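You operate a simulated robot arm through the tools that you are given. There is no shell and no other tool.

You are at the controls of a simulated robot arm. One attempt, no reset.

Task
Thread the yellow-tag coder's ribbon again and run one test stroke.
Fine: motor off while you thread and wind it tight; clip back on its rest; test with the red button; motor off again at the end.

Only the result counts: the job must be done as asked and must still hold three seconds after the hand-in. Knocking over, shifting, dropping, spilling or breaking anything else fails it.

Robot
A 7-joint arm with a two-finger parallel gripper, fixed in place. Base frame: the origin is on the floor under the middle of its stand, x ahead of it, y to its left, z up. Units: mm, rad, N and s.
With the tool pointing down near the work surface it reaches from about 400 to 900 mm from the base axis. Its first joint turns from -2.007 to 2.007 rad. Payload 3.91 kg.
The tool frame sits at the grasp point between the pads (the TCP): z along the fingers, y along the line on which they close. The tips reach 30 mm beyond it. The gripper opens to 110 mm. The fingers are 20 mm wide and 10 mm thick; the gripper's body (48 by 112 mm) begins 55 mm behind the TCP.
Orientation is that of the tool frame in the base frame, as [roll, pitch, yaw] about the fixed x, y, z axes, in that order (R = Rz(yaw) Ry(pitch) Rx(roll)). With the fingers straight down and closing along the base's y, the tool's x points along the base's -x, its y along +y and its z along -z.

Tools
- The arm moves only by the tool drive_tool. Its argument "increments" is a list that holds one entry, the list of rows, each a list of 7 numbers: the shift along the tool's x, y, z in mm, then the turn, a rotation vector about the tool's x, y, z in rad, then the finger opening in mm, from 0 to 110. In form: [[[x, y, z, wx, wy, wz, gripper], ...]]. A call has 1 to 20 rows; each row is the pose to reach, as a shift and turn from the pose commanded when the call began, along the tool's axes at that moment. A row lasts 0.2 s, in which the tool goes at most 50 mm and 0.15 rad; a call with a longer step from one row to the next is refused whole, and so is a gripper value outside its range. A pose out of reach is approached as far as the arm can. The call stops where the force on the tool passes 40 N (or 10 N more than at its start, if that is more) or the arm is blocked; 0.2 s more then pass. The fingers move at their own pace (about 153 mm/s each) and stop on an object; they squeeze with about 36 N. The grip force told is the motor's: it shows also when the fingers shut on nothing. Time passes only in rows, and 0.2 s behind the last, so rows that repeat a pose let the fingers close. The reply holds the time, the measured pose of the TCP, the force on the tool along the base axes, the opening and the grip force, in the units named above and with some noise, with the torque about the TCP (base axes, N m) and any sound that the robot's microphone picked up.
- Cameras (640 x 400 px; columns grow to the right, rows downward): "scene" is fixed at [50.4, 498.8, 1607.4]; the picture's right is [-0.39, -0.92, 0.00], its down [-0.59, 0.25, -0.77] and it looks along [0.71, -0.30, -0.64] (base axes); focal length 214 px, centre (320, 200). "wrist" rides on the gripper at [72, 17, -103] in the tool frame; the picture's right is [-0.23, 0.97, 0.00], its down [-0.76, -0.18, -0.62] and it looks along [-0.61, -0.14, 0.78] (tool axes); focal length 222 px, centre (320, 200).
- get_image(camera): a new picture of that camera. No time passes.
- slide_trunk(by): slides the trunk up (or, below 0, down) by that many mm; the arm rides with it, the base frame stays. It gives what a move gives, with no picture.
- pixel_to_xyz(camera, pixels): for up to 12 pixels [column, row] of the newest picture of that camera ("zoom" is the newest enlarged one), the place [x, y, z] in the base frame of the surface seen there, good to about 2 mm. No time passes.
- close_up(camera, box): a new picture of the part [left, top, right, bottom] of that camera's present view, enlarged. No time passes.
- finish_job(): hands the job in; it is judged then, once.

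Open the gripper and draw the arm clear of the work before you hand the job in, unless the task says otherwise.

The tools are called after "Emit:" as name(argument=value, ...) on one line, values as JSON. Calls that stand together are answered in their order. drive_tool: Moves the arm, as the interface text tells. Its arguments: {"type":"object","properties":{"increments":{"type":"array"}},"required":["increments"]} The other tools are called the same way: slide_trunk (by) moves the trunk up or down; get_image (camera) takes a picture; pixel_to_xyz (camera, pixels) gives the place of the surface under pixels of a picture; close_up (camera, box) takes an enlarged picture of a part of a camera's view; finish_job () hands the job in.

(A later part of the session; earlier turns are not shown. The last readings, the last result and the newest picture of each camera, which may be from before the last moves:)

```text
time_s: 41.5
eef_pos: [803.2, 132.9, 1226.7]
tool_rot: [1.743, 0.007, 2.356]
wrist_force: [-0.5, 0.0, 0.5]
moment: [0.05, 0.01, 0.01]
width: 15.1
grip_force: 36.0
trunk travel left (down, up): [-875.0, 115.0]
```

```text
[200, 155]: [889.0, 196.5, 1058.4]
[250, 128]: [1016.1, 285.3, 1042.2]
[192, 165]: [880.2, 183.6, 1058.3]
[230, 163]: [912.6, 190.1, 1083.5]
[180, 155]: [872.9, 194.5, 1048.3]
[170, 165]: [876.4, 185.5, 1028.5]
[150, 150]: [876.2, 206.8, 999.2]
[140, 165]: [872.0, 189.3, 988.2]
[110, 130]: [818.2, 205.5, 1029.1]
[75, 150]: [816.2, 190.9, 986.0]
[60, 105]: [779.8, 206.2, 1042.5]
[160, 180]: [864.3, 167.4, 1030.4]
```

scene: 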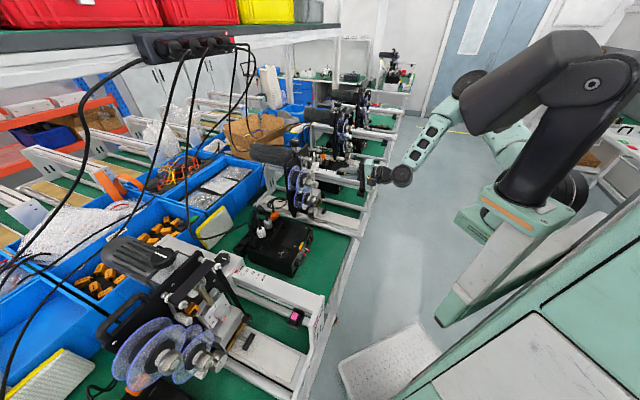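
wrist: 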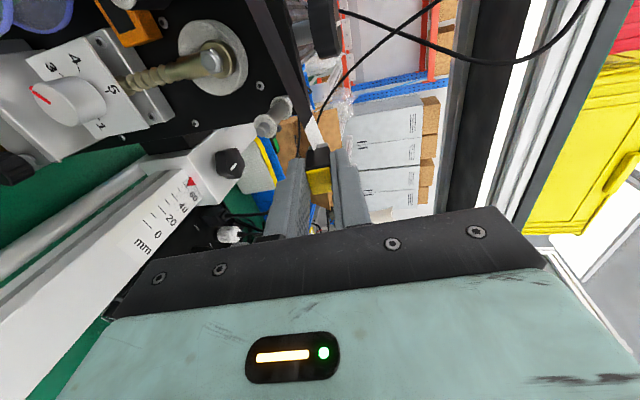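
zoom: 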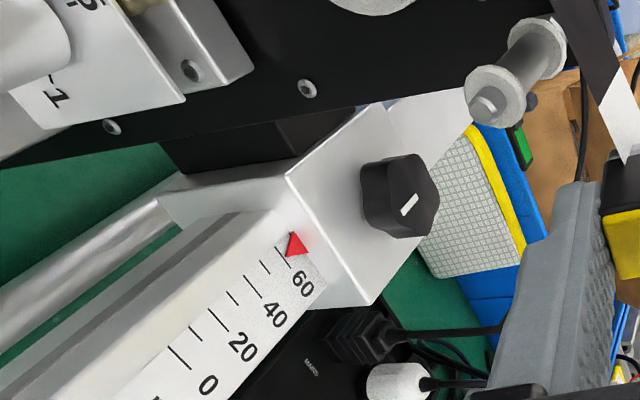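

The lane between the head's right side (L≈442–447) and the rail (L=494) is free, but the tray and base need clearance for the hand. So I yaw the tool 18° to the right and tilt it 26° down, keeping the clip end beside the top-right roller at L≈470.

Emit:
drive_tool(increments=[[[5.3, 2.3, -0.6, 0.0931, -0.0999, 0.0323, 0], [10.6, 4.7, -1.3, 0.1862, -0.1999, 0.0647, 0], [15.9, 7, -1.9, 0.2793, -0.2998, 0.097, 0], [15.9, 7, -1.9, 0.2793, -0.2998, 0.097, 0]]])

Emit:
get_image(camera="wrist")

Emit:
get_image(camera="scene")

```text
time_s: 42.5
eef_pos: [791.5, 142.7, 1235.7]
tool_rot: [2.025, 0.004, 2.039]
wrist_force: [-0.4, 0.7, 0.2]
moment: [-0.04, -0.01, -0.02]
width: 15.6
grip_force: 36.4
trunk travel left (down, up): [-875.0, 115.0]
```

```text
taken
```

wrist: 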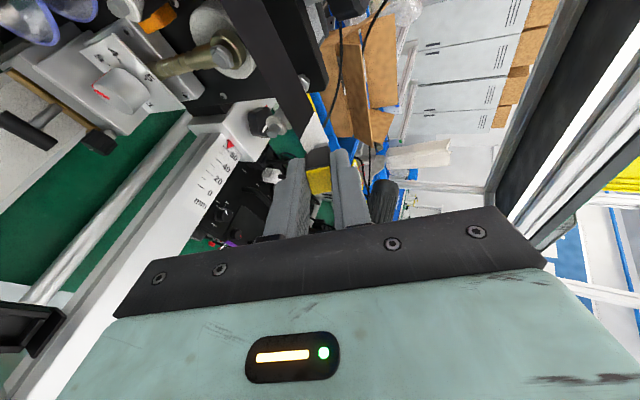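

```text
taken
```

scene: 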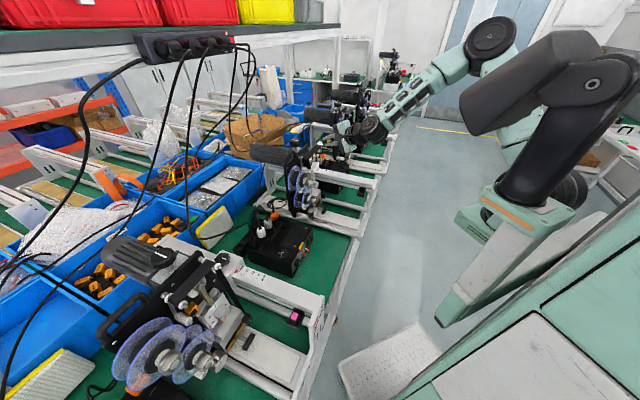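

Orientation is right (E ≈ D 697, L 471, z 1217). I lower the clip along the right side of the top-right roller to z≈1100.

Emit:
drive_tool(increments=[[[0, -34.8, 17, 0, 0, 0, 0], [0, -69.5, 33.9, 0, 0, 0, 0], [0, -104.3, 50.9, 0, 0, 0, 0], [0, -104.3, 50.9, 0, 0, 0, 0]]])

Emit:
get_image(camera="wrist")

Emit:
close_up(camera="scene", box=[290, 145, 370, 205])

```text
time_s: 43.5
eef_pos: [790.3, 142.4, 1119.4]
tool_rot: [2.024, 0.007, 2.042]
wrist_force: [-0.3, 0.0, -0.3]
moment: [0.01, 0.0, 0.05]
width: 15.2
grip_force: 36.0
trunk travel left (down, up): [-875.0, 115.0]
```

```text
taken
```

wrist: 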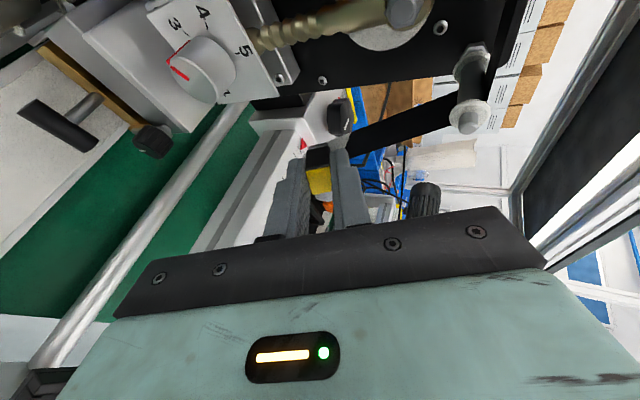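

```text
6.67 times, centred on (330, 175) of scene
```

zoom: 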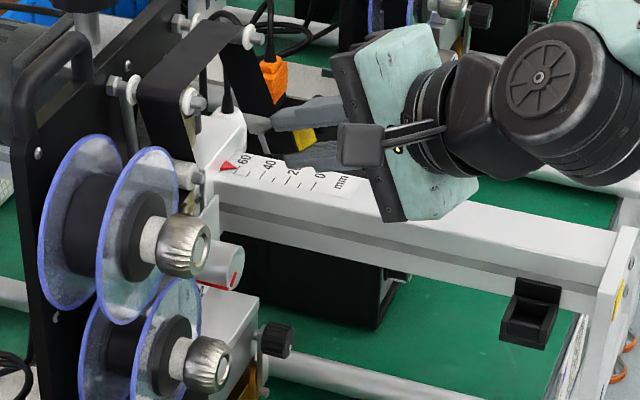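

The ribbon runs correctly over the top-right roller and down the right side. I yaw 7° more to keep the wrist away from the tray, pull the clip end slightly forward (D≈688), and lower to z≈1000.

Emit:
drive_tool(increments=[[[0.3, -3, -6.2, 0, -0.1097, 0.0535, 0], [0.3, -32.7, 8.3, 0, -0.1097, 0.0535, 0], [0.3, -63.2, 23.2, 0, -0.1097, 0.0535, 0], [0.3, -92.9, 37.6, 0, -0.1097, 0.0535, 0], [0.3, -92.9, 37.6, 0, -0.1097, 0.0535, 0]]])

Emit:
get_image(camera="wrist")

Emit:
close_up(camera="scene", box=[290, 145, 390, 220])

```text
time_s: 44.7
eef_pos: [783.0, 140.0, 1020.7]
tool_rot: [2.023, 0.005, 1.92]
wrist_force: [-0.1, 0.6, -0.6]
moment: [-0.02, 0.03, 0.01]
width: 15.3
grip_force: 36.0
trunk travel left (down, up): [-875.0, 115.0]
```

```text
taken
```

wrist: 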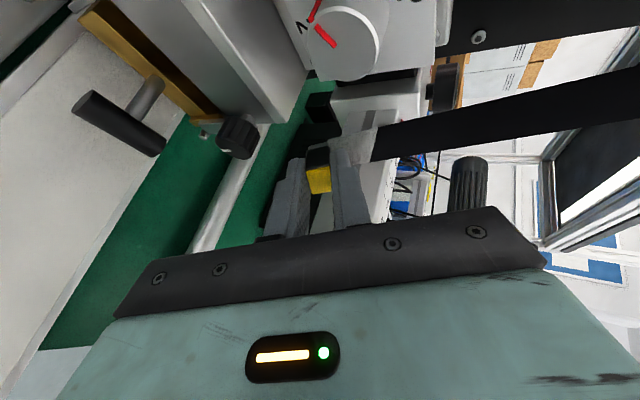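

```text
5.33 times, centred on (340, 182) of scene
```

zoom: 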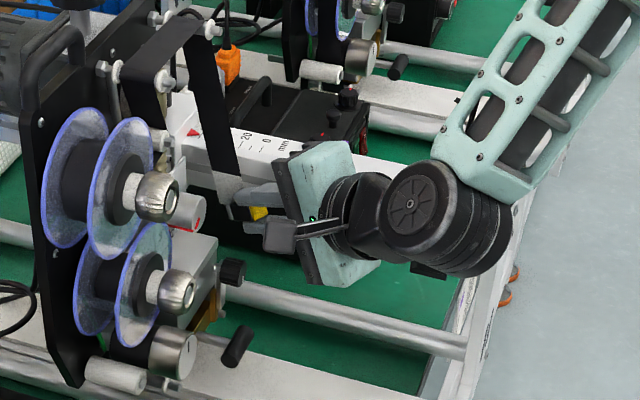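

Everything tracks well; the wrist stays left of the tray. I shift 4 mm right (away from the thumb knob) and lower to z≈902.

Emit:
drive_tool(increments=[[[-3.6, -14, 8.8, 0, 0, 0, 0], [-3.6, -29, 16, 0, 0, 0, 0], [-3.6, -58.6, 30.4, 0, 0, 0, 0], [-3.6, -89.2, 45.3, 0, 0, 0, 0], [-3.6, -89.2, 45.3, 0, 0, 0, 0]]])

Emit:
get_image(camera="wrist")

Emit:
close_up(camera="scene", box=[290, 155, 390, 230])

```text
time_s: 45.9
eef_pos: [788.8, 136.7, 918.1]
tool_rot: [2.023, 0.003, 1.92]
wrist_force: [-0.2, -0.2, 0.1]
moment: [0.0, 0.01, 0.03]
width: 15.4
grip_force: 36.2
trunk travel left (down, up): [-875.0, 115.0]
```

```text
taken
```

wrist: 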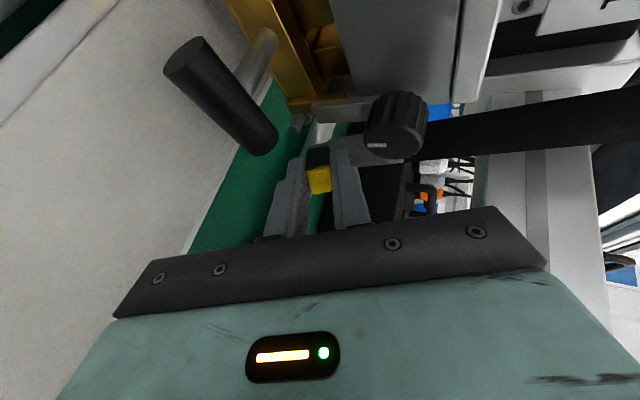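

```text
5.33 times, centred on (340, 192) of scene
```

zoom: 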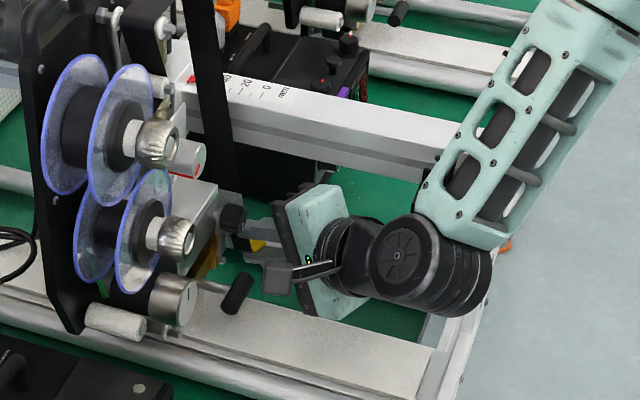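

I check the clearance between the forearm and the tray/rail end before going lower.

Emit:
close_up(camera="scene", box=[345, 170, 385, 215])

Emit:
pixel_to_xyz(camera="scene", pixels=[[356, 200], [352, 203], [358, 206], [364, 212], [362, 195], [366, 190], [370, 183], [375, 200], [349, 205], [345, 208], [340, 200], [360, 192]])

```text
8.89 times, centred on (365, 192) of scene
```

zoom: 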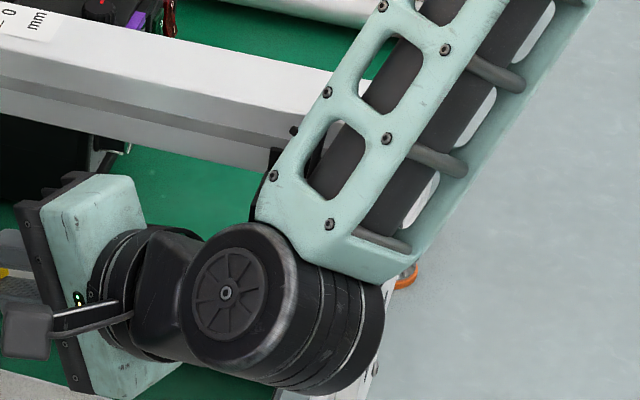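

```text
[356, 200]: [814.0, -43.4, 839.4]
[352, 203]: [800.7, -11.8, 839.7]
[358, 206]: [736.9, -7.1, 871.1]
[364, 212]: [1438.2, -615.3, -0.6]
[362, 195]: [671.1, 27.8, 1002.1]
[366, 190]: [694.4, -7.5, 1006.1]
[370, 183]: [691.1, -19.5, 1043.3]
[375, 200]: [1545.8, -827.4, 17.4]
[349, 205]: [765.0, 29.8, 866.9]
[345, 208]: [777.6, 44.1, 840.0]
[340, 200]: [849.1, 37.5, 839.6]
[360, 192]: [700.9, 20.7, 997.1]
```

The forearm is clear of the tray. I tilt 6° more, lower the clip end to z≈876 and bring it to L≈456, just below-right of the bottom-right roller (L≈449, z≈892).

Emit:
drive_tool(increments=[[[0, 4.5, 0.2, 0.105, 0, 0, 0], [3.4, -6.6, 3.9, 0.105, 0, 0, 0], [6.7, -17.8, 7.6, 0.105, 0, 0, 0], [13, -19.1, 5, 0.105, 0, 0, 0], [19.4, -20.4, 2.3, 0.105, 0, 0, 0], [19.4, -20.4, 2.3, 0.105, 0, 0, 0]]])

Emit:
get_image(camera="wrist")

Emit:
close_up(camera="wrist", box=[150, 40, 450, 230])

Emit:
close_up(camera="scene", box=[305, 180, 365, 225])

```text
time_s: 47.3
eef_pos: [774.3, 153.3, 899.0]
tool_rot: [2.127, 0.003, 1.918]
wrist_force: [1.4, 0.6, 0.3]
moment: [0.01, 0.0, 0.02]
width: 15.4
grip_force: 36.3
trunk travel left (down, up): [-875.0, 115.0]
```

```text
taken
```

wrist: 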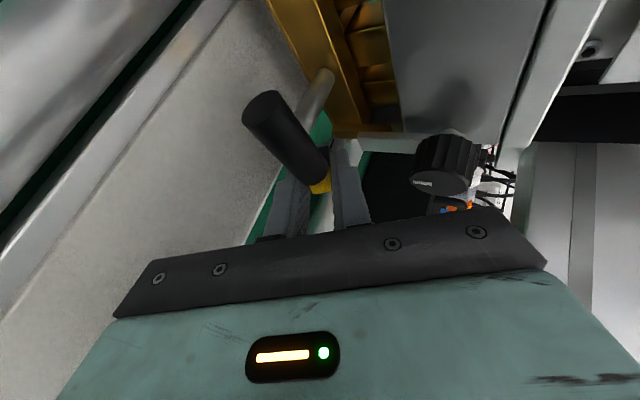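

```text
2.11 times, centred on (300, 135) of wrist
```

zoom: 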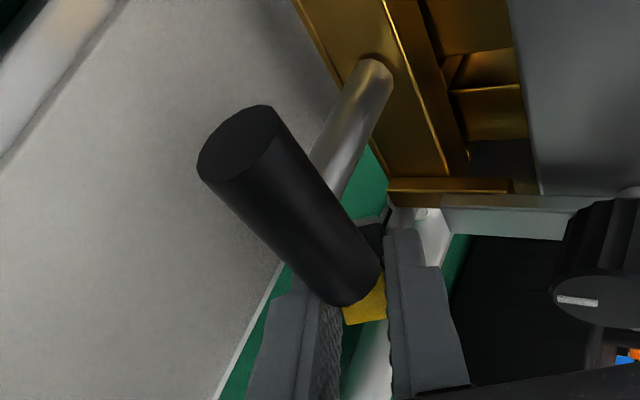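

```text
8.89 times, centred on (335, 202) of scene
```

zoom: 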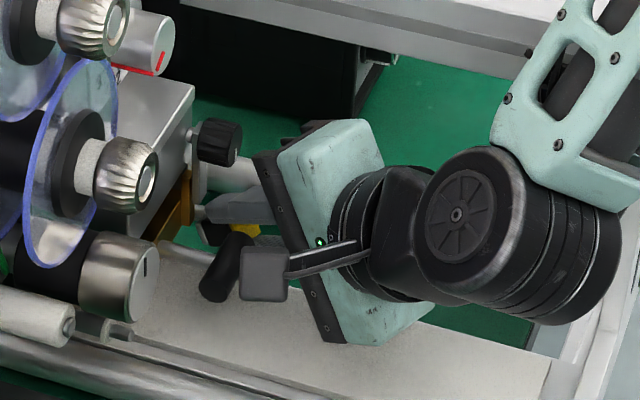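

The clip end is at D≈689, L≈454, z≈876, right beside the T-handle's end. I pull it forward to D≈634 to pass in front of the T-handle, then move left under it and check how the ribbon lies.

Emit:
drive_tool(increments=[[[-11.6, -13.2, -21.2, 0, 0, 0, 0], [-23.2, -26.4, -42.3, 0, 0, 0, 0], [3.9, -33.1, -53, 0, 0, 0, 0], [31.2, -39.8, -63.8, 0, 0, 0, 0], [31.2, -39.8, -63.8, 0, 0, 0, 0]]])

Emit:
get_image(camera="wrist")

Emit:
close_up(camera="wrist", box=[200, 20, 440, 200])

Emit:
close_up(camera="scene", box=[295, 180, 355, 225])

```text
time_s: 48.5
eef_pos: [695.0, 155.3, 898.4]
tool_rot: [2.123, 0.004, 1.916]
wrist_force: [8.9, -9.5, 14.8]
moment: [-0.14, -0.5, -0.25]
width: 15.4
grip_force: 36.2
trunk travel left (down, up): [-875.0, 115.0]
```

```text
taken
```

wrist: 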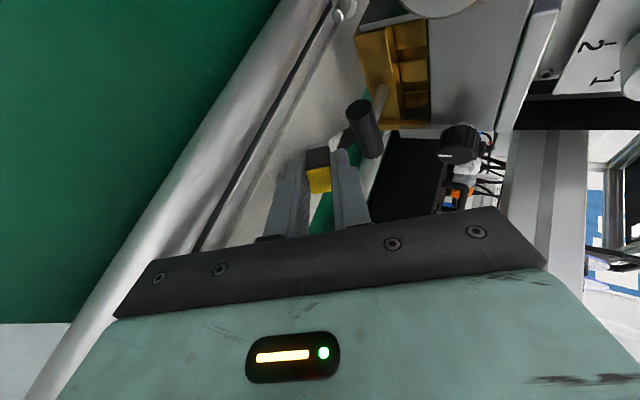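

```text
2.22 times, centred on (320, 110) of wrist
```

zoom: 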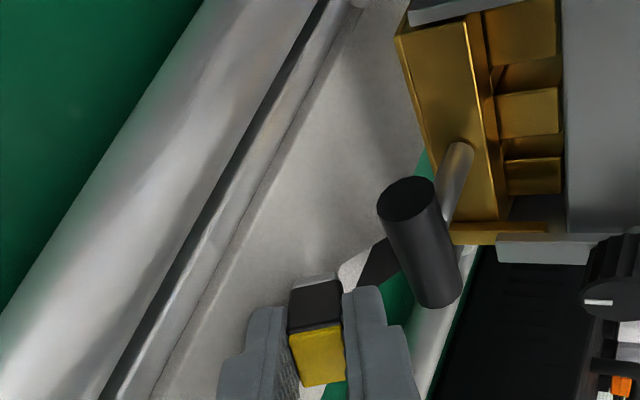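

```text
8.89 times, centred on (325, 202) of scene
```

zoom: 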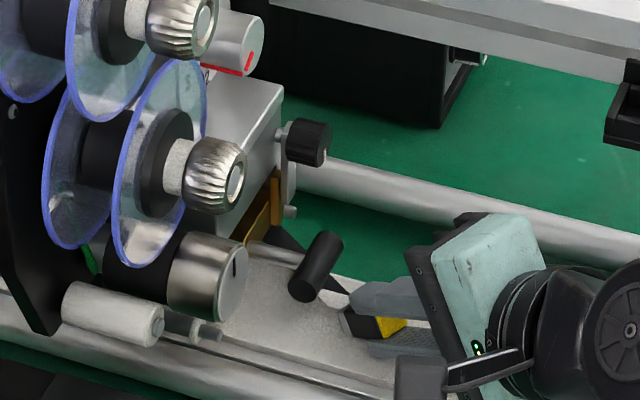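

A contact force (about 20 N, pushing up and right) appears: likely the palm's lower-left edge touching the silver bar. I measure the bar's height and back off upward a little.

Emit:
pixel_to_xyz(camera="wrist", pixels=[[230, 120], [240, 130], [250, 140], [200, 170], [210, 180], [160, 240], [280, 130], [300, 60], [330, 30], [340, 14], [290, 90], [265, 100]])

Emit:
close_up(camera="scene", box=[325, 195, 385, 245])

```text
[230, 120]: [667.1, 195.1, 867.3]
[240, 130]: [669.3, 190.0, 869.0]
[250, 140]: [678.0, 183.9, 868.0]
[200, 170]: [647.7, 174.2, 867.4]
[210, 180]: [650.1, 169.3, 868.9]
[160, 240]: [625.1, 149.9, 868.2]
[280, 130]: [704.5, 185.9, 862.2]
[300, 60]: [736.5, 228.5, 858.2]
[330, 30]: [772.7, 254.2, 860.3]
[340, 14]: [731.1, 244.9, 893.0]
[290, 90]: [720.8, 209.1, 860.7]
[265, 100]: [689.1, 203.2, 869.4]
```

```text
8.00 times, centred on (355, 220) of scene
```

zoom: 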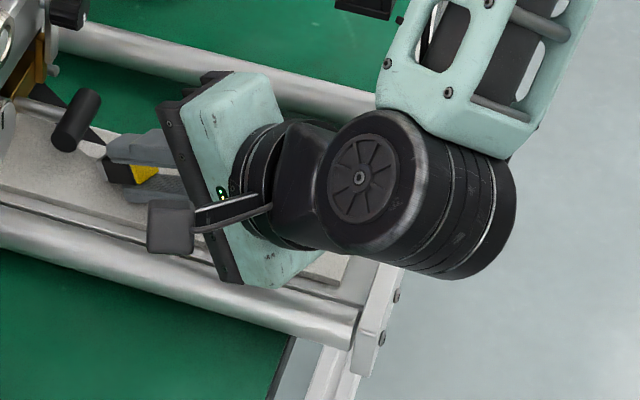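

The lower fingertip (z≈867) is likely brushing the base plate's edge (z≈866). I raise the hand by 6 mm.

Emit:
drive_tool(increments=[[[0, 2.5, -1.6, 0, 0, 0, 0], [0, 5.1, -3.2, 0, 0, 0, 0], [0, 5.1, -3.2, 0, 0, 0, 0]]])

Emit:
close_up(camera="wrist", box=[260, 50, 440, 200])

Emit:
close_up(camera="scene", box=[310, 185, 350, 220])

```text
time_s: 49.3
eef_pos: [692.2, 157.9, 903.4]
tool_rot: [2.129, 0.003, 1.919]
wrist_force: [-0.8, 0.2, -0.1]
moment: [0.01, 0.0, 0.02]
width: 15.7
grip_force: 35.6
trunk travel left (down, up): [-875.0, 115.0]
```

```text
2.67 times, centred on (350, 125) of wrist
```

zoom: 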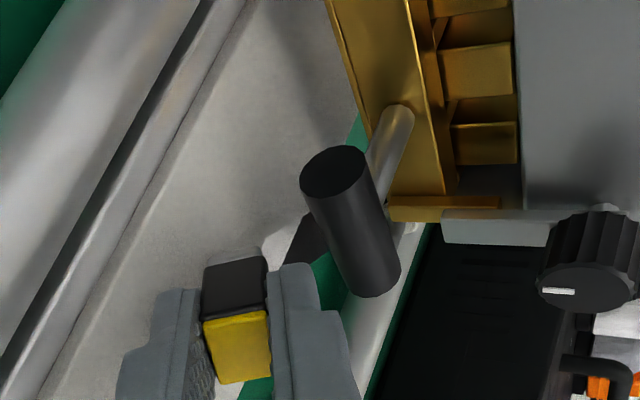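

```text
11.43 times, centred on (330, 202) of scene
```

zoom: 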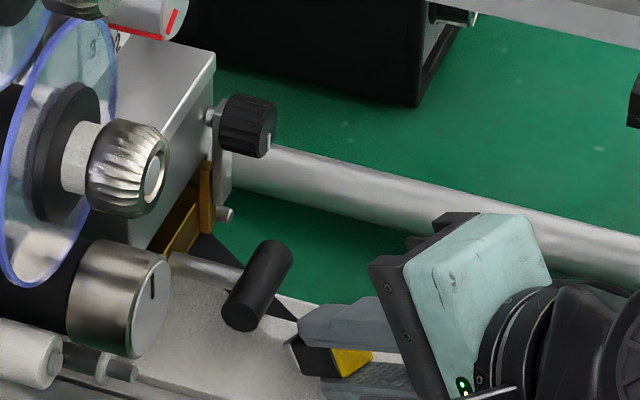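

The contact is gone, and the ribbon visibly runs from under the bottom-right roller behind the T-handle to the clip. I continue left in front of the T-handle to L≈345, z≈884, while yawing the hand back to nearly straight.

Emit:
drive_tool(increments=[[[8, 1, -6, 0, 0, 0, 0], [16, -1, -9, 0, 0.099, -0.062, 0], [24, -3.5, -12.5, 0, 0.198, -0.124, 0], [32, -5.9, -15.8, 0, 0.296, -0.185, 0], [32, -5.9, -15.8, 0, 0.296, -0.185, 0]]])

Emit:
get_image(camera="wrist")

Emit:
close_up(camera="wrist", box=[200, 20, 440, 200])

Emit:
close_up(camera="scene", box=[300, 185, 345, 222])

```text
time_s: 50.5
eef_pos: [667.1, 180.6, 909.8]
tool_rot: [2.13, 0.005, 2.271]
wrist_force: [-0.6, 0.5, -0.2]
moment: [-0.01, 0.0, 0.0]
width: 15.3
grip_force: 36.4
trunk travel left (down, up): [-875.0, 115.0]
```

```text
taken
```

wrist: 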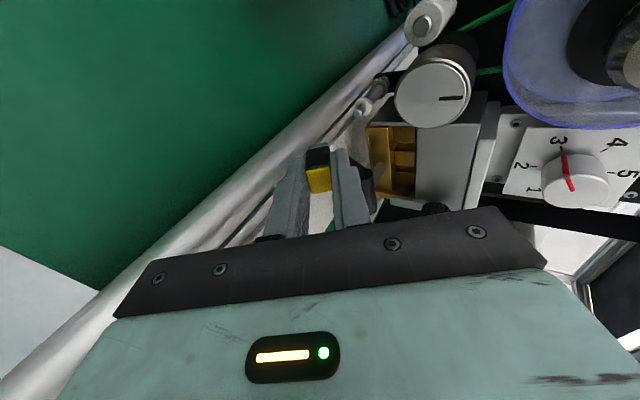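

```text
2.22 times, centred on (320, 110) of wrist
```

zoom: 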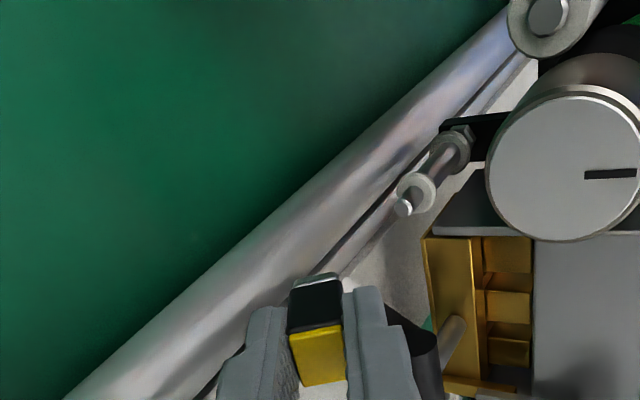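

```text
10.81 times, centred on (322, 204) of scene
```

zoom: 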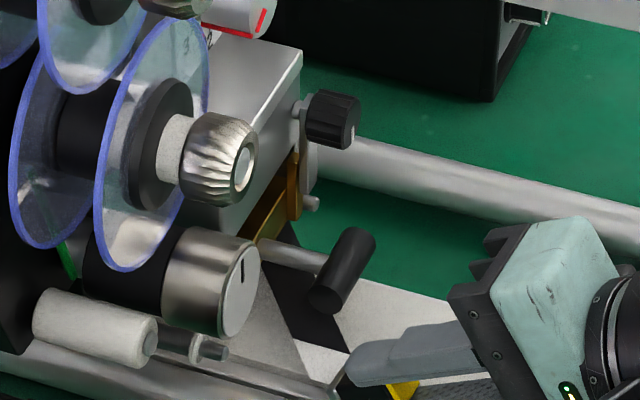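

I bring the clip end to D≈664 and z≈882, pass left beneath the bottom-left roller (L≈342), and then to L≈310, z≈905, below the pinch/puller nip.

Emit:
drive_tool(increments=[[[2.4, 10.5, 26.3, 0, 0, 0, 0], [14.8, 10, 25.4, 0, 0, 0, 0], [27.3, 9.4, 24.5, 0, 0, 0, 0], [39.3, 28.4, 11.5, 0, 0, 0, 0], [39.3, 28.4, 11.5, 0, 0, 0, 0]]])

Emit:
get_image(camera="wrist")

Emit:
close_up(camera="wrist", box=[240, 60, 460, 220])

Emit:
close_up(camera="scene", box=[295, 185, 340, 222])

```text
time_s: 51.7
eef_pos: [661.7, 227.5, 926.4]
tool_rot: [2.13, 0.005, 2.269]
wrist_force: [0.1, -0.5, -0.4]
moment: [-0.01, 0.01, 0.03]
width: 15.4
grip_force: 36.3
trunk travel left (down, up): [-875.0, 115.0]
```

```text
taken
```

wrist: 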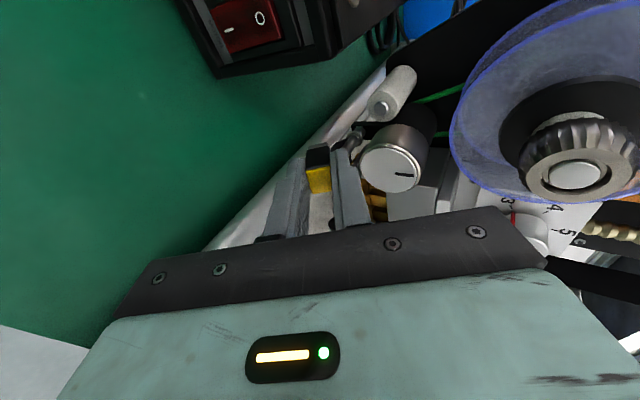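

```text
2.50 times, centred on (350, 140) of wrist
```

zoom: 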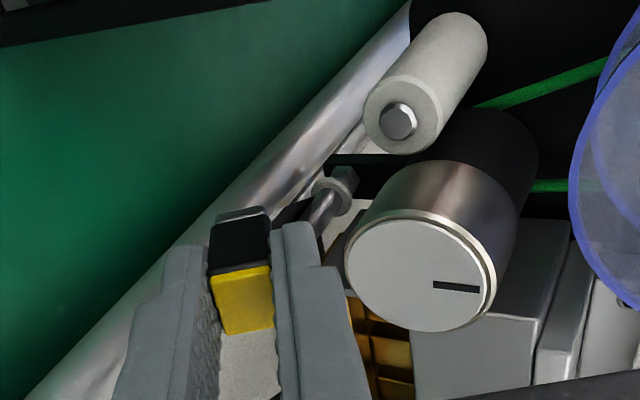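

```text
10.81 times, centred on (318, 204) of scene
```

zoom: 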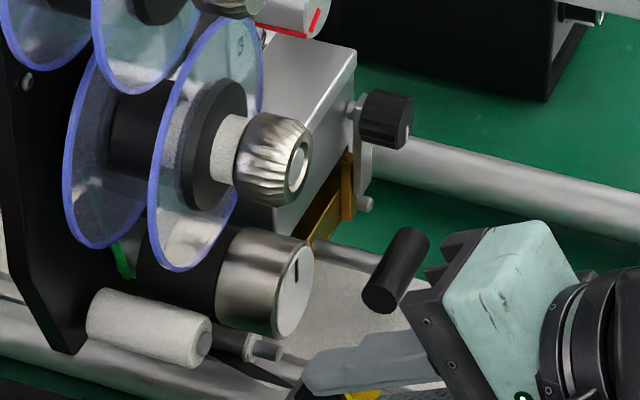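

The ribbon passes under the bottom-left roller. I raise the clip through the line between pinch roller and puller (L≈308, z≈941), staying in front of the puller's face, to z≈975.

Emit:
drive_tool(increments=[[[0.8, 15.8, -9.9, 0, 0, 0, 0], [1.6, 31.7, -19.8, 0, 0, 0, 0], [4, 46, -28.8, 0, 0, 0, 0], [7, 60.5, -37.8, 0, 0, 0, 0], [7, 60.5, -37.8, 0, 0, 0, 0]]])

Emit:
get_image(camera="wrist")

Emit:
close_up(camera="wrist", box=[200, 50, 420, 210])

Emit:
close_up(camera="scene", box=[295, 185, 340, 222])

```text
time_s: 52.9
eef_pos: [654.0, 232.3, 998.4]
tool_rot: [2.13, 0.005, 2.269]
wrist_force: [-0.1, -0.2, 0.1]
moment: [0.02, -0.01, -0.02]
width: 15.4
grip_force: 35.8
trunk travel left (down, up): [-875.0, 115.0]
```

```text
taken
```

wrist: 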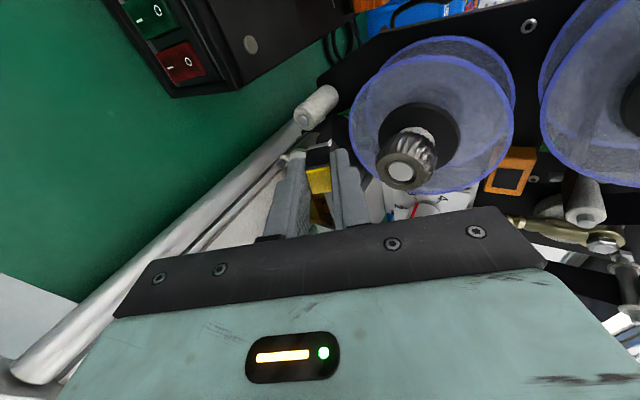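

```text
2.50 times, centred on (310, 130) of wrist
```

zoom: 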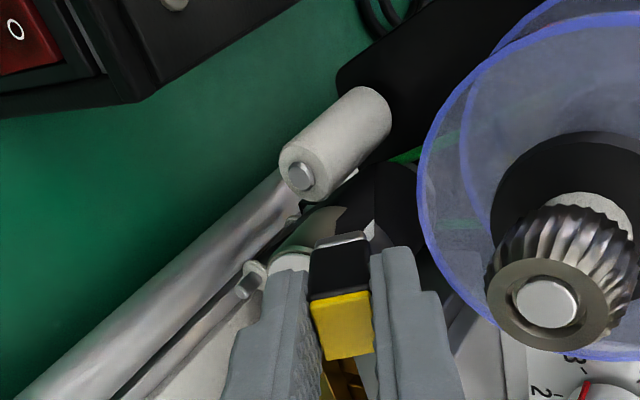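

```text
10.81 times, centred on (318, 204) of scene
```

zoom: 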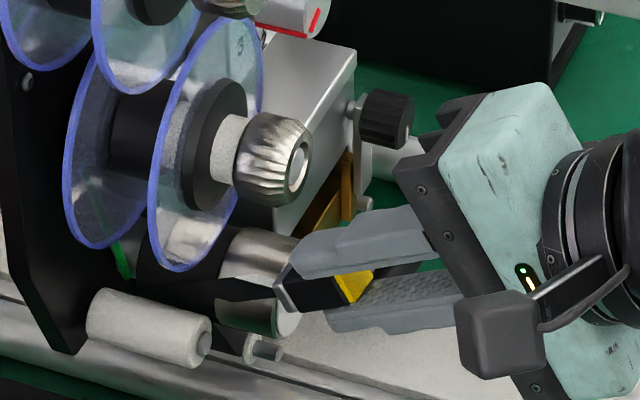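

The ribbon now runs up between pinch and puller to the clip. I carry it up along the left side of the take-up spool's knob (L≈279, z≈1035) and in toward the hub.

Emit:
drive_tool(increments=[[[11, 12, -8.6, 0, 0, 0, 0], [22.3, 23.9, -17.2, 0, 0, 0, 0], [23, 43, -18, 0, 0, 0, 0], [24.4, 62.6, -12, 0, 0, 0, 0], [24.4, 62.6, -12, 0, 0, 0, 0]]])

Emit:
get_image(camera="wrist")

Emit:
close_up(camera="wrist", box=[220, 60, 440, 220])

Emit:
close_up(camera="scene", box=[295, 180, 340, 217])

```text
time_s: 54.1
eef_pos: [658.1, 267.3, 1056.1]
tool_rot: [2.129, 0.002, 2.268]
wrist_force: [-0.4, -0.3, -0.5]
moment: [0.02, -0.03, 0.02]
width: 15.8
grip_force: 36.6
trunk travel left (down, up): [-875.0, 115.0]
```

```text
taken
```

wrist: 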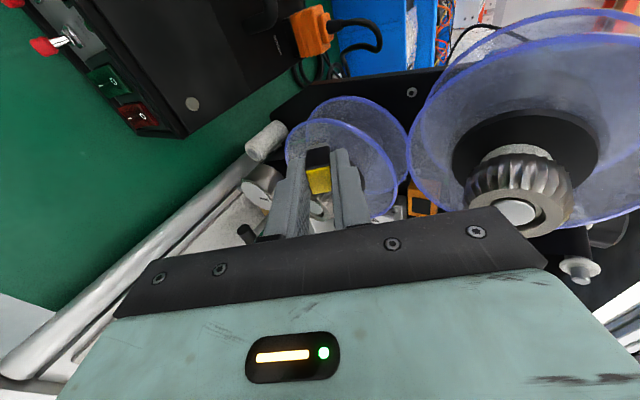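

```text
2.50 times, centred on (330, 140) of wrist
```

zoom: 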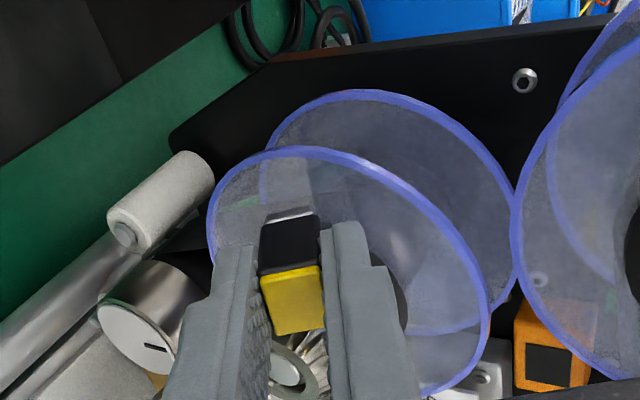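

```text
10.81 times, centred on (318, 198) of scene
```

zoom: 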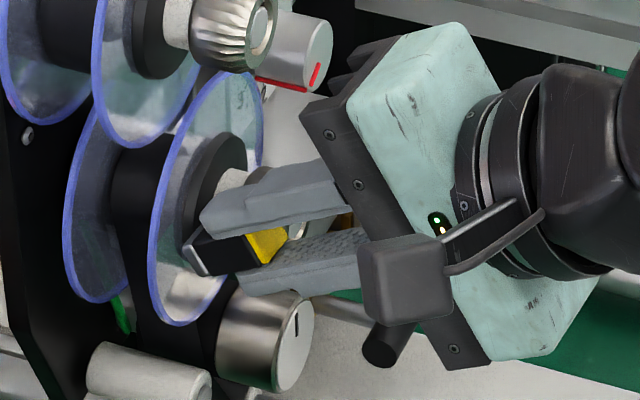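

I zoom in to see where the leader is now – on the clip or on the spool core.

Emit:
close_up(camera="wrist", box=[280, 90, 360, 160])

Emit:
close_up(camera="scene", box=[298, 186, 320, 206])

Emit:
close_up(camera="scene", box=[296, 196, 322, 220])

```text
5.71 times, centred on (320, 125) of wrist
```

zoom: 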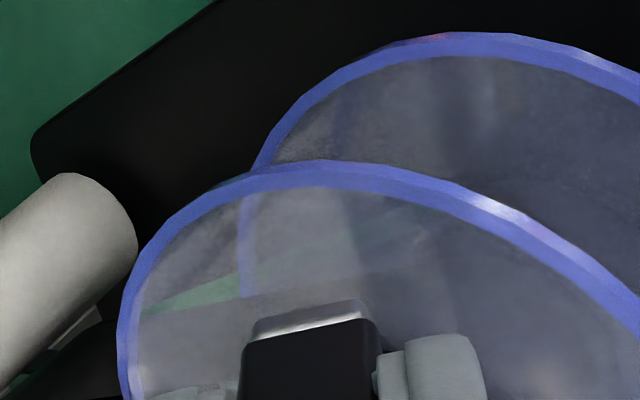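

```text
16.00 times, centred on (309, 196) of scene
```

zoom: 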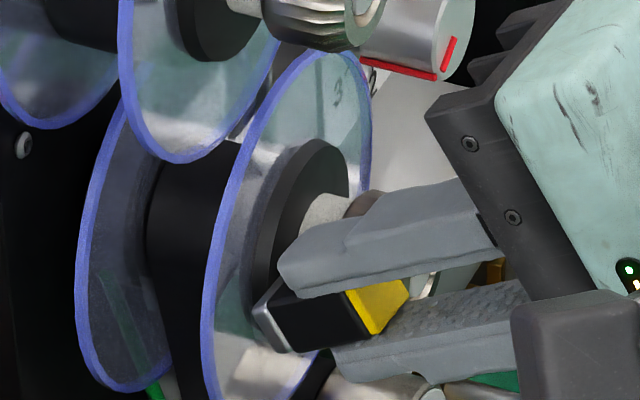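

```text
16.00 times, centred on (309, 208) of scene
```

zoom: 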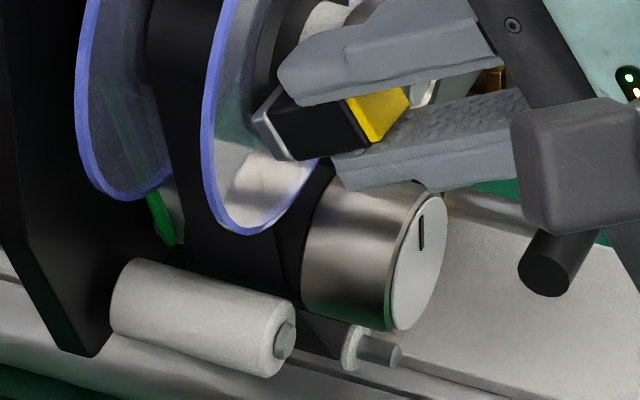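

The black ribbon now runs straight up from the nip onto the take-up core at ribbon depth, with nothing to the clip – it seems to have latched on the core. I withdraw the clip straight forward to verify.

Emit:
drive_tool(increments=[[[-1.9, -11.9, -19, 0, 0, 0, 0], [-3.8, -23.8, -38, 0, 0, 0, 0], [-7.6, -47.5, -76, 0, 0, 0, 0], [-7.6, -47.5, -76, 0, 0, 0, 0]]])

Emit:
get_image(camera="wrist")

Emit:
close_up(camera="wrist", box=[230, 40, 490, 210])

Emit:
close_up(camera="scene", box=[285, 150, 345, 215])

```text
time_s: 55.1
eef_pos: [593.7, 202.7, 1059.4]
tool_rot: [2.127, 0.005, 2.266]
wrist_force: [-0.4, -0.3, 0.0]
moment: [0.03, 0.0, 0.03]
width: 15.4
grip_force: 35.9
trunk travel left (down, up): [-875.0, 115.0]
```

```text
taken
```

wrist: 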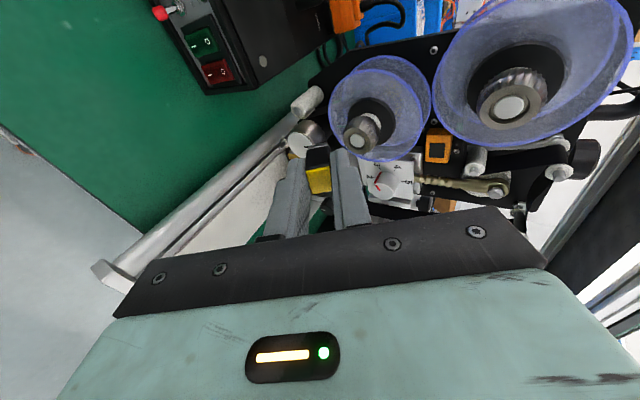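

```text
2.35 times, centred on (360, 125) of wrist
```

zoom: 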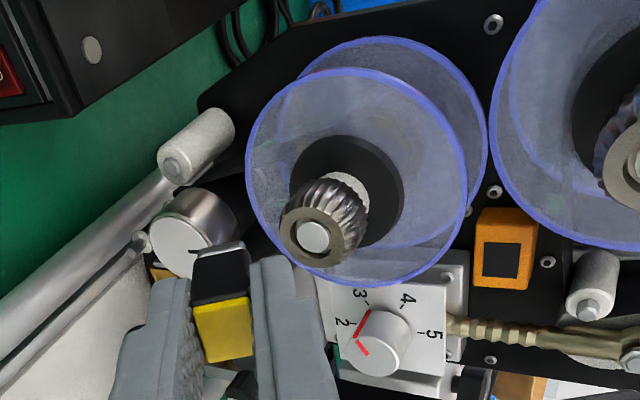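

```text
6.15 times, centred on (315, 182) of scene
```

zoom: 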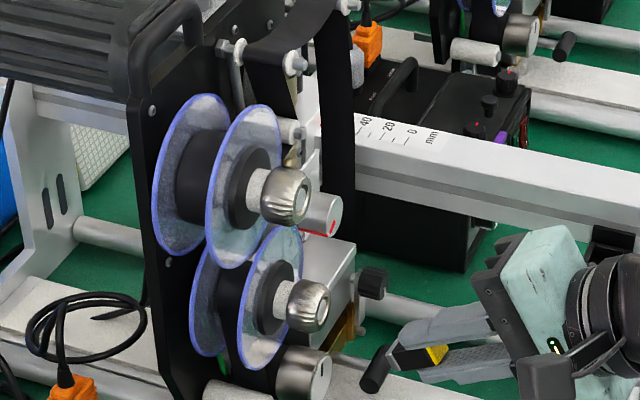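

The clip is free and the ribbon stays threaded on the take-up spool. Now I return the clip to its rest: first up and right in free space.

Emit:
drive_tool(increments=[[[0, 34, -21.1, 0, 0, 0, 0], [-28.4, 68, -40, 0, 0, 0, 0], [-70, 71, -37, 0, 0, 0, 0], [-113.5, 74.2, -34, 0, 0, 0, 0], [-113.5, 74.2, -34, 0, 0, 0, 0]]])

Emit:
get_image(camera="wrist")

Emit:
close_up(camera="wrist", box=[100, 0, 340, 180])

```text
time_s: 56.3
eef_pos: [673.4, 123.9, 1137.3]
tool_rot: [2.128, 0.003, 2.269]
wrist_force: [-0.9, -0.2, -0.4]
moment: [-0.01, 0.02, 0.01]
width: 15.3
grip_force: 35.8
trunk travel left (down, up): [-875.0, 115.0]
```

```text
taken
```

wrist: 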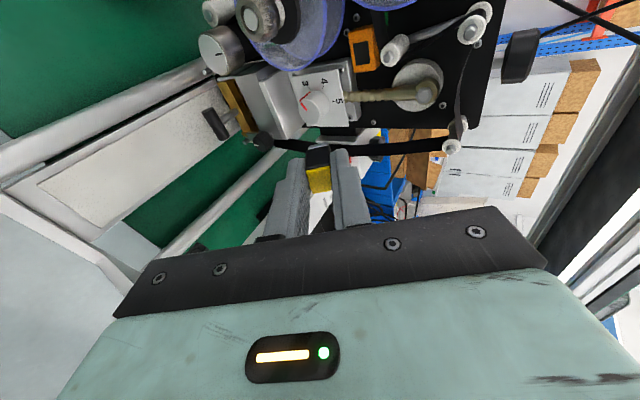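

```text
2.22 times, centred on (220, 90) of wrist
```

zoom: 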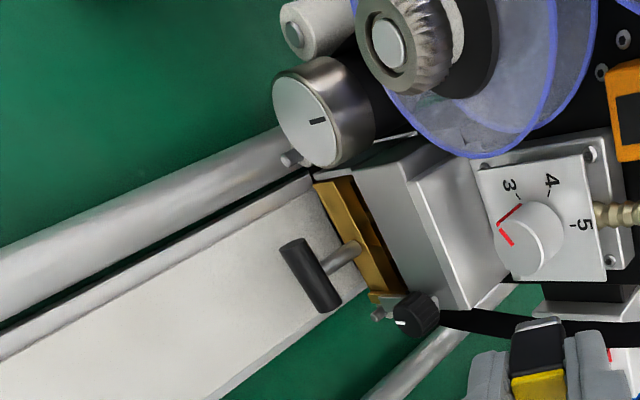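

The threaded ribbon hangs slack, as expected before winding. I rotate the hand to point straight down while moving above the tray.

Emit:
drive_tool(increments=[[[-10.6, -2.7, -5.5, 0.1267, 0.0057, -0.0103, 0], [-21.1, -5.5, -11, 0.2535, 0.0114, -0.0206, 0], [-31.7, -8.2, -16.5, 0.3802, 0.0171, -0.0309, 0], [-42.3, -10.9, -22, 0.5069, 0.0228, -0.0412, 0], [-52.8, -13.6, -27.5, 0.6336, 0.0286, -0.0515, 0], [-63.4, -16.4, -33, 0.7604, 0.0343, -0.0618, 0], [-73.9, -19.1, -38.5, 0.8871, 0.04, -0.0721, 0], [-84.5, -21.8, -44, 1.0138, 0.0457, -0.0824, 0], [-84.5, -21.8, -44, 1.0138, 0.0457, -0.0824, 0]]])

Emit:
get_image(camera="wrist")

Emit:
close_up(camera="wrist", box=[270, 70, 370, 200])

Emit:
close_up(camera="scene", box=[285, 145, 385, 215])

```text
time_s: 58.3
eef_pos: [690.8, 27.7, 1141.3]
tool_rot: [-3.135, 0.003, 2.357]
wrist_force: [0.2, -0.2, 0.3]
moment: [-0.03, 0.01, 0.01]
width: 15.2
grip_force: 36.3
trunk travel left (down, up): [-875.0, 115.0]
```

```text
taken
```

wrist: 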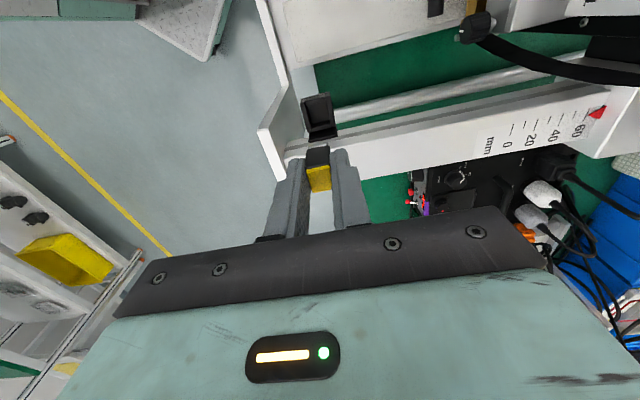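

```text
3.08 times, centred on (320, 135) of wrist
```

zoom: 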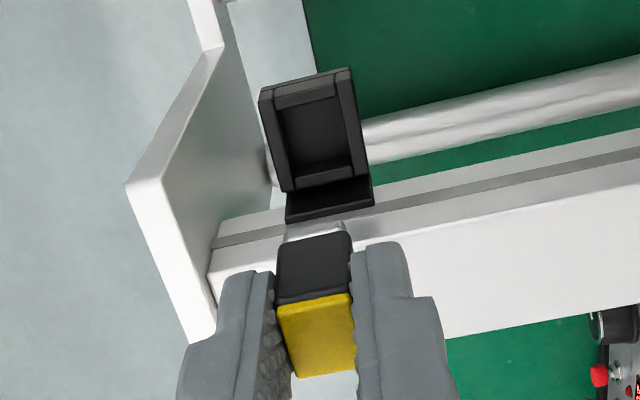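

```text
5.71 times, centred on (335, 180) of scene
```

zoom: 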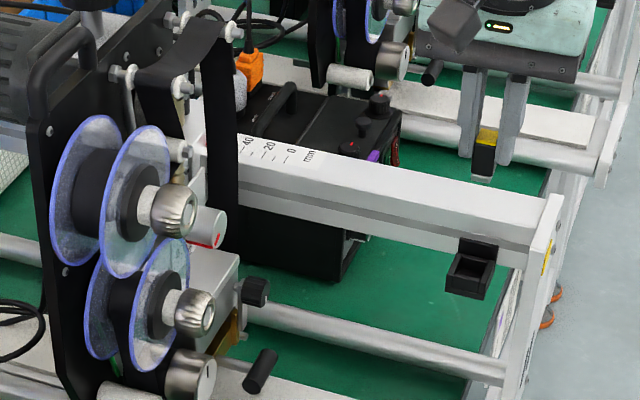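

The clip hangs right above the empty tray. I lower it straight down into its seat in shrinking steps, watching the force.

Emit:
drive_tool(increments=[[[0.6, -0.6, 40, 0, 0, 0, 0], [0.6, -0.6, 70, 0, 0, 0, 0], [0.6, -0.6, 85, 0, 0, 0, 0], [0.6, -0.6, 93, 0, 0, 0, 0], [0.6, -0.6, 97, 0, 0, 0, 0], [0.6, -0.6, 99, 0, 0, 0, 0]]])

Emit:
close_up(camera="scene", box=[340, 165, 390, 205])

Emit:
get_image(camera="wrist")

```text
time_s: 59.7
eef_pos: [690.8, 26.7, 1044.9]
tool_rot: [3.142, 0.005, 2.357]
wrist_force: [-1.2, -0.3, 4.0]
moment: [-0.08, 0.0, 0.01]
width: 15.3
grip_force: 36.7
trunk travel left (down, up): [-875.0, 115.0]
```

```text
10.00 times, centred on (365, 185) of scene
```

zoom: 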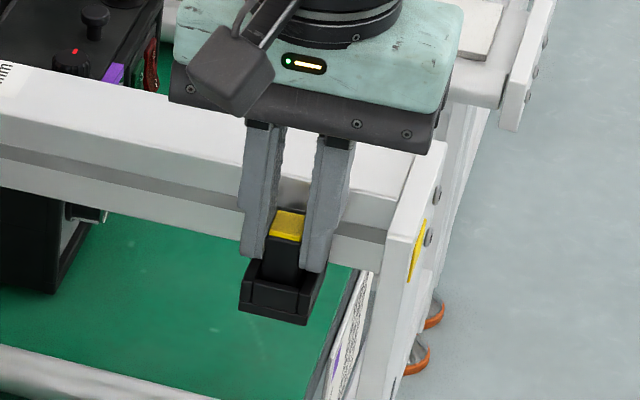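

```text
taken
```

wrist: 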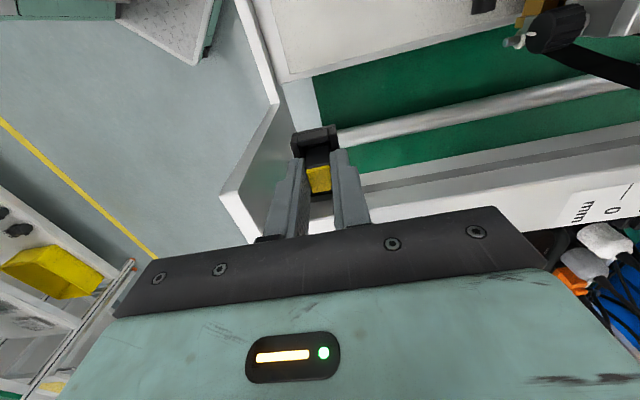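

It reads z=1044.9 with 4 N upward. I check the cap's height against its seated height of 1032.5.

Emit:
close_up(camera="wrist", box=[280, 115, 360, 215])

Emit:
pixel_to_xyz(camera="wrist", pixels=[[318, 180], [315, 174], [322, 172], [319, 186], [318, 168], [310, 140], [300, 150], [333, 140], [314, 133]])

```text
4.00 times, centred on (320, 165) of wrist
```

zoom: 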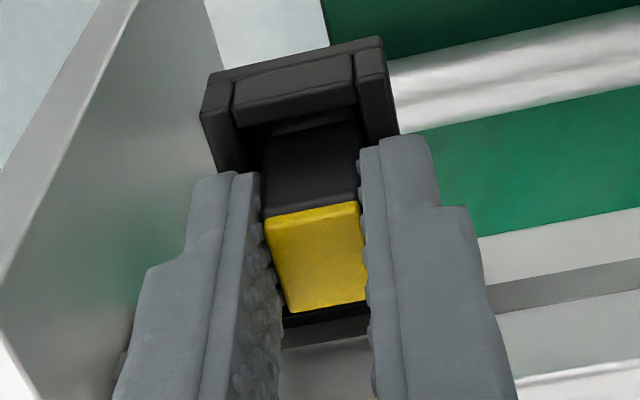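

```text
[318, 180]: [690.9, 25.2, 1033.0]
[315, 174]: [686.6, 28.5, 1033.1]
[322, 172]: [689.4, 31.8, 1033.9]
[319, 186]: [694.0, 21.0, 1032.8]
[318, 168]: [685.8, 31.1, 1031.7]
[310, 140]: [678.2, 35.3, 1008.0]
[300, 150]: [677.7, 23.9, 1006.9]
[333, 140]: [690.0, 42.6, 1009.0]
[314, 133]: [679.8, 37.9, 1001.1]
```

The cap is at z≈1033, so the clip sits fully in its tray. I open the fingers and lift away.

Emit:
drive_tool(increments=[[[0, 0, 0, 0, 0, 0, 30], [0, 0, 0, 0, 0, 0, 40], [0, 0, -20, 0, 0, 0, 40], [0, 0, -60, 0, 0, 0, 40], [0, 0, -100, 0, 0, 0, 40], [0, 0, -100, 0, 0, 0, 40]]])

Emit:
get_image(camera="wrist")

Emit:
close_up(camera="wrist", box=[280, 75, 360, 155])

Emit:
close_up(camera="scene", box=[340, 176, 372, 202])

```text
time_s: 61.1
eef_pos: [691.3, 26.8, 1144.8]
tool_rot: [-3.138, 0.004, 2.358]
wrist_force: [0.6, -0.2, 0.3]
moment: [-0.01, 0.03, -0.01]
width: 39.7
grip_force: 0.1
trunk travel left (down, up): [-875.0, 115.0]
```

```text
taken
```

wrist: 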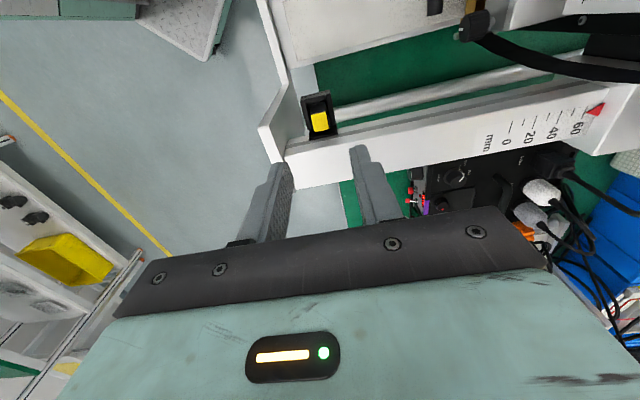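

```text
5.00 times, centred on (320, 115) of wrist
```

zoom: 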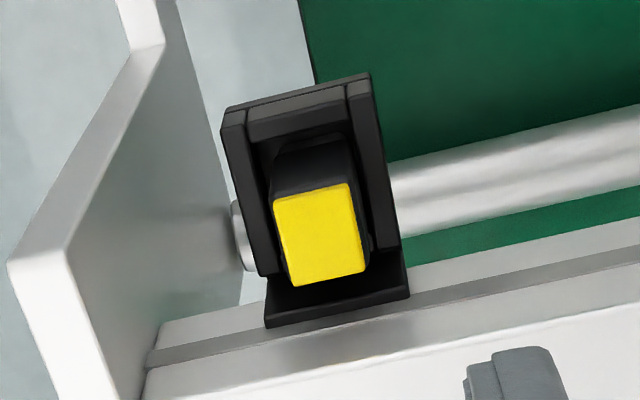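

```text
15.38 times, centred on (356, 189) of scene
```

zoom: 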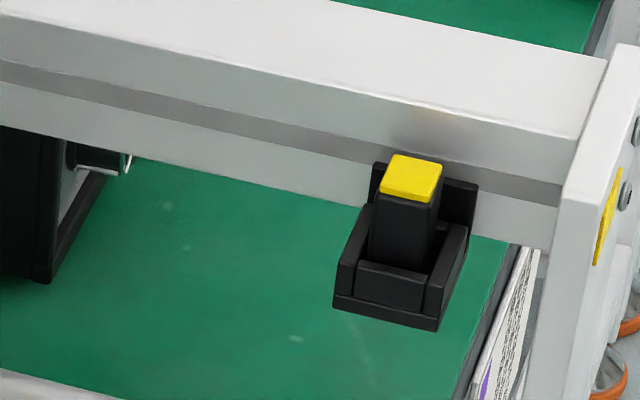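

The clip sits in its tray, upright. I double-check its cap height against before with several samples.

Emit:
pixel_to_xyz(camera="wrist", pixels=[[316, 118], [320, 118], [324, 117], [317, 122], [321, 122], [325, 121], [318, 126], [322, 126], [326, 125], [314, 116], [323, 113], [319, 114]])

Emit:
close_up(camera="scene", box=[285, 150, 345, 215])

```text
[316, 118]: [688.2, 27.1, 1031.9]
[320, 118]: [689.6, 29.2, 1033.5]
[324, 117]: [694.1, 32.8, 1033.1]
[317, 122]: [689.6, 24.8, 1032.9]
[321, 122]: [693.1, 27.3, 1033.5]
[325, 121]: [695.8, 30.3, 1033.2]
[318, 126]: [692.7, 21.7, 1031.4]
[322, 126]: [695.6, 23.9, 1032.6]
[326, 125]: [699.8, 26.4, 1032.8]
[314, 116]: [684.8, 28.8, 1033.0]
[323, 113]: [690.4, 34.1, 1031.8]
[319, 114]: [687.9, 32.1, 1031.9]
```

```text
6.15 times, centred on (315, 182) of scene
```

zoom: 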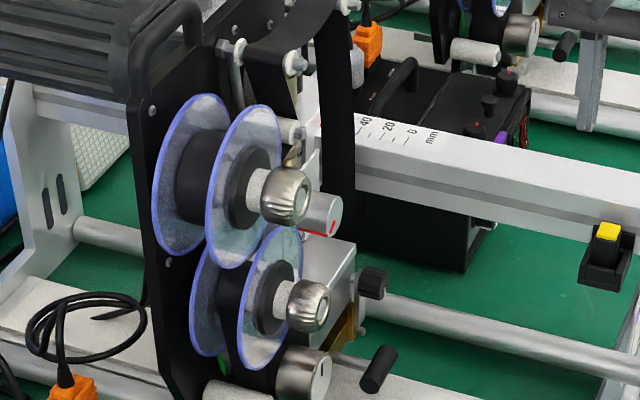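

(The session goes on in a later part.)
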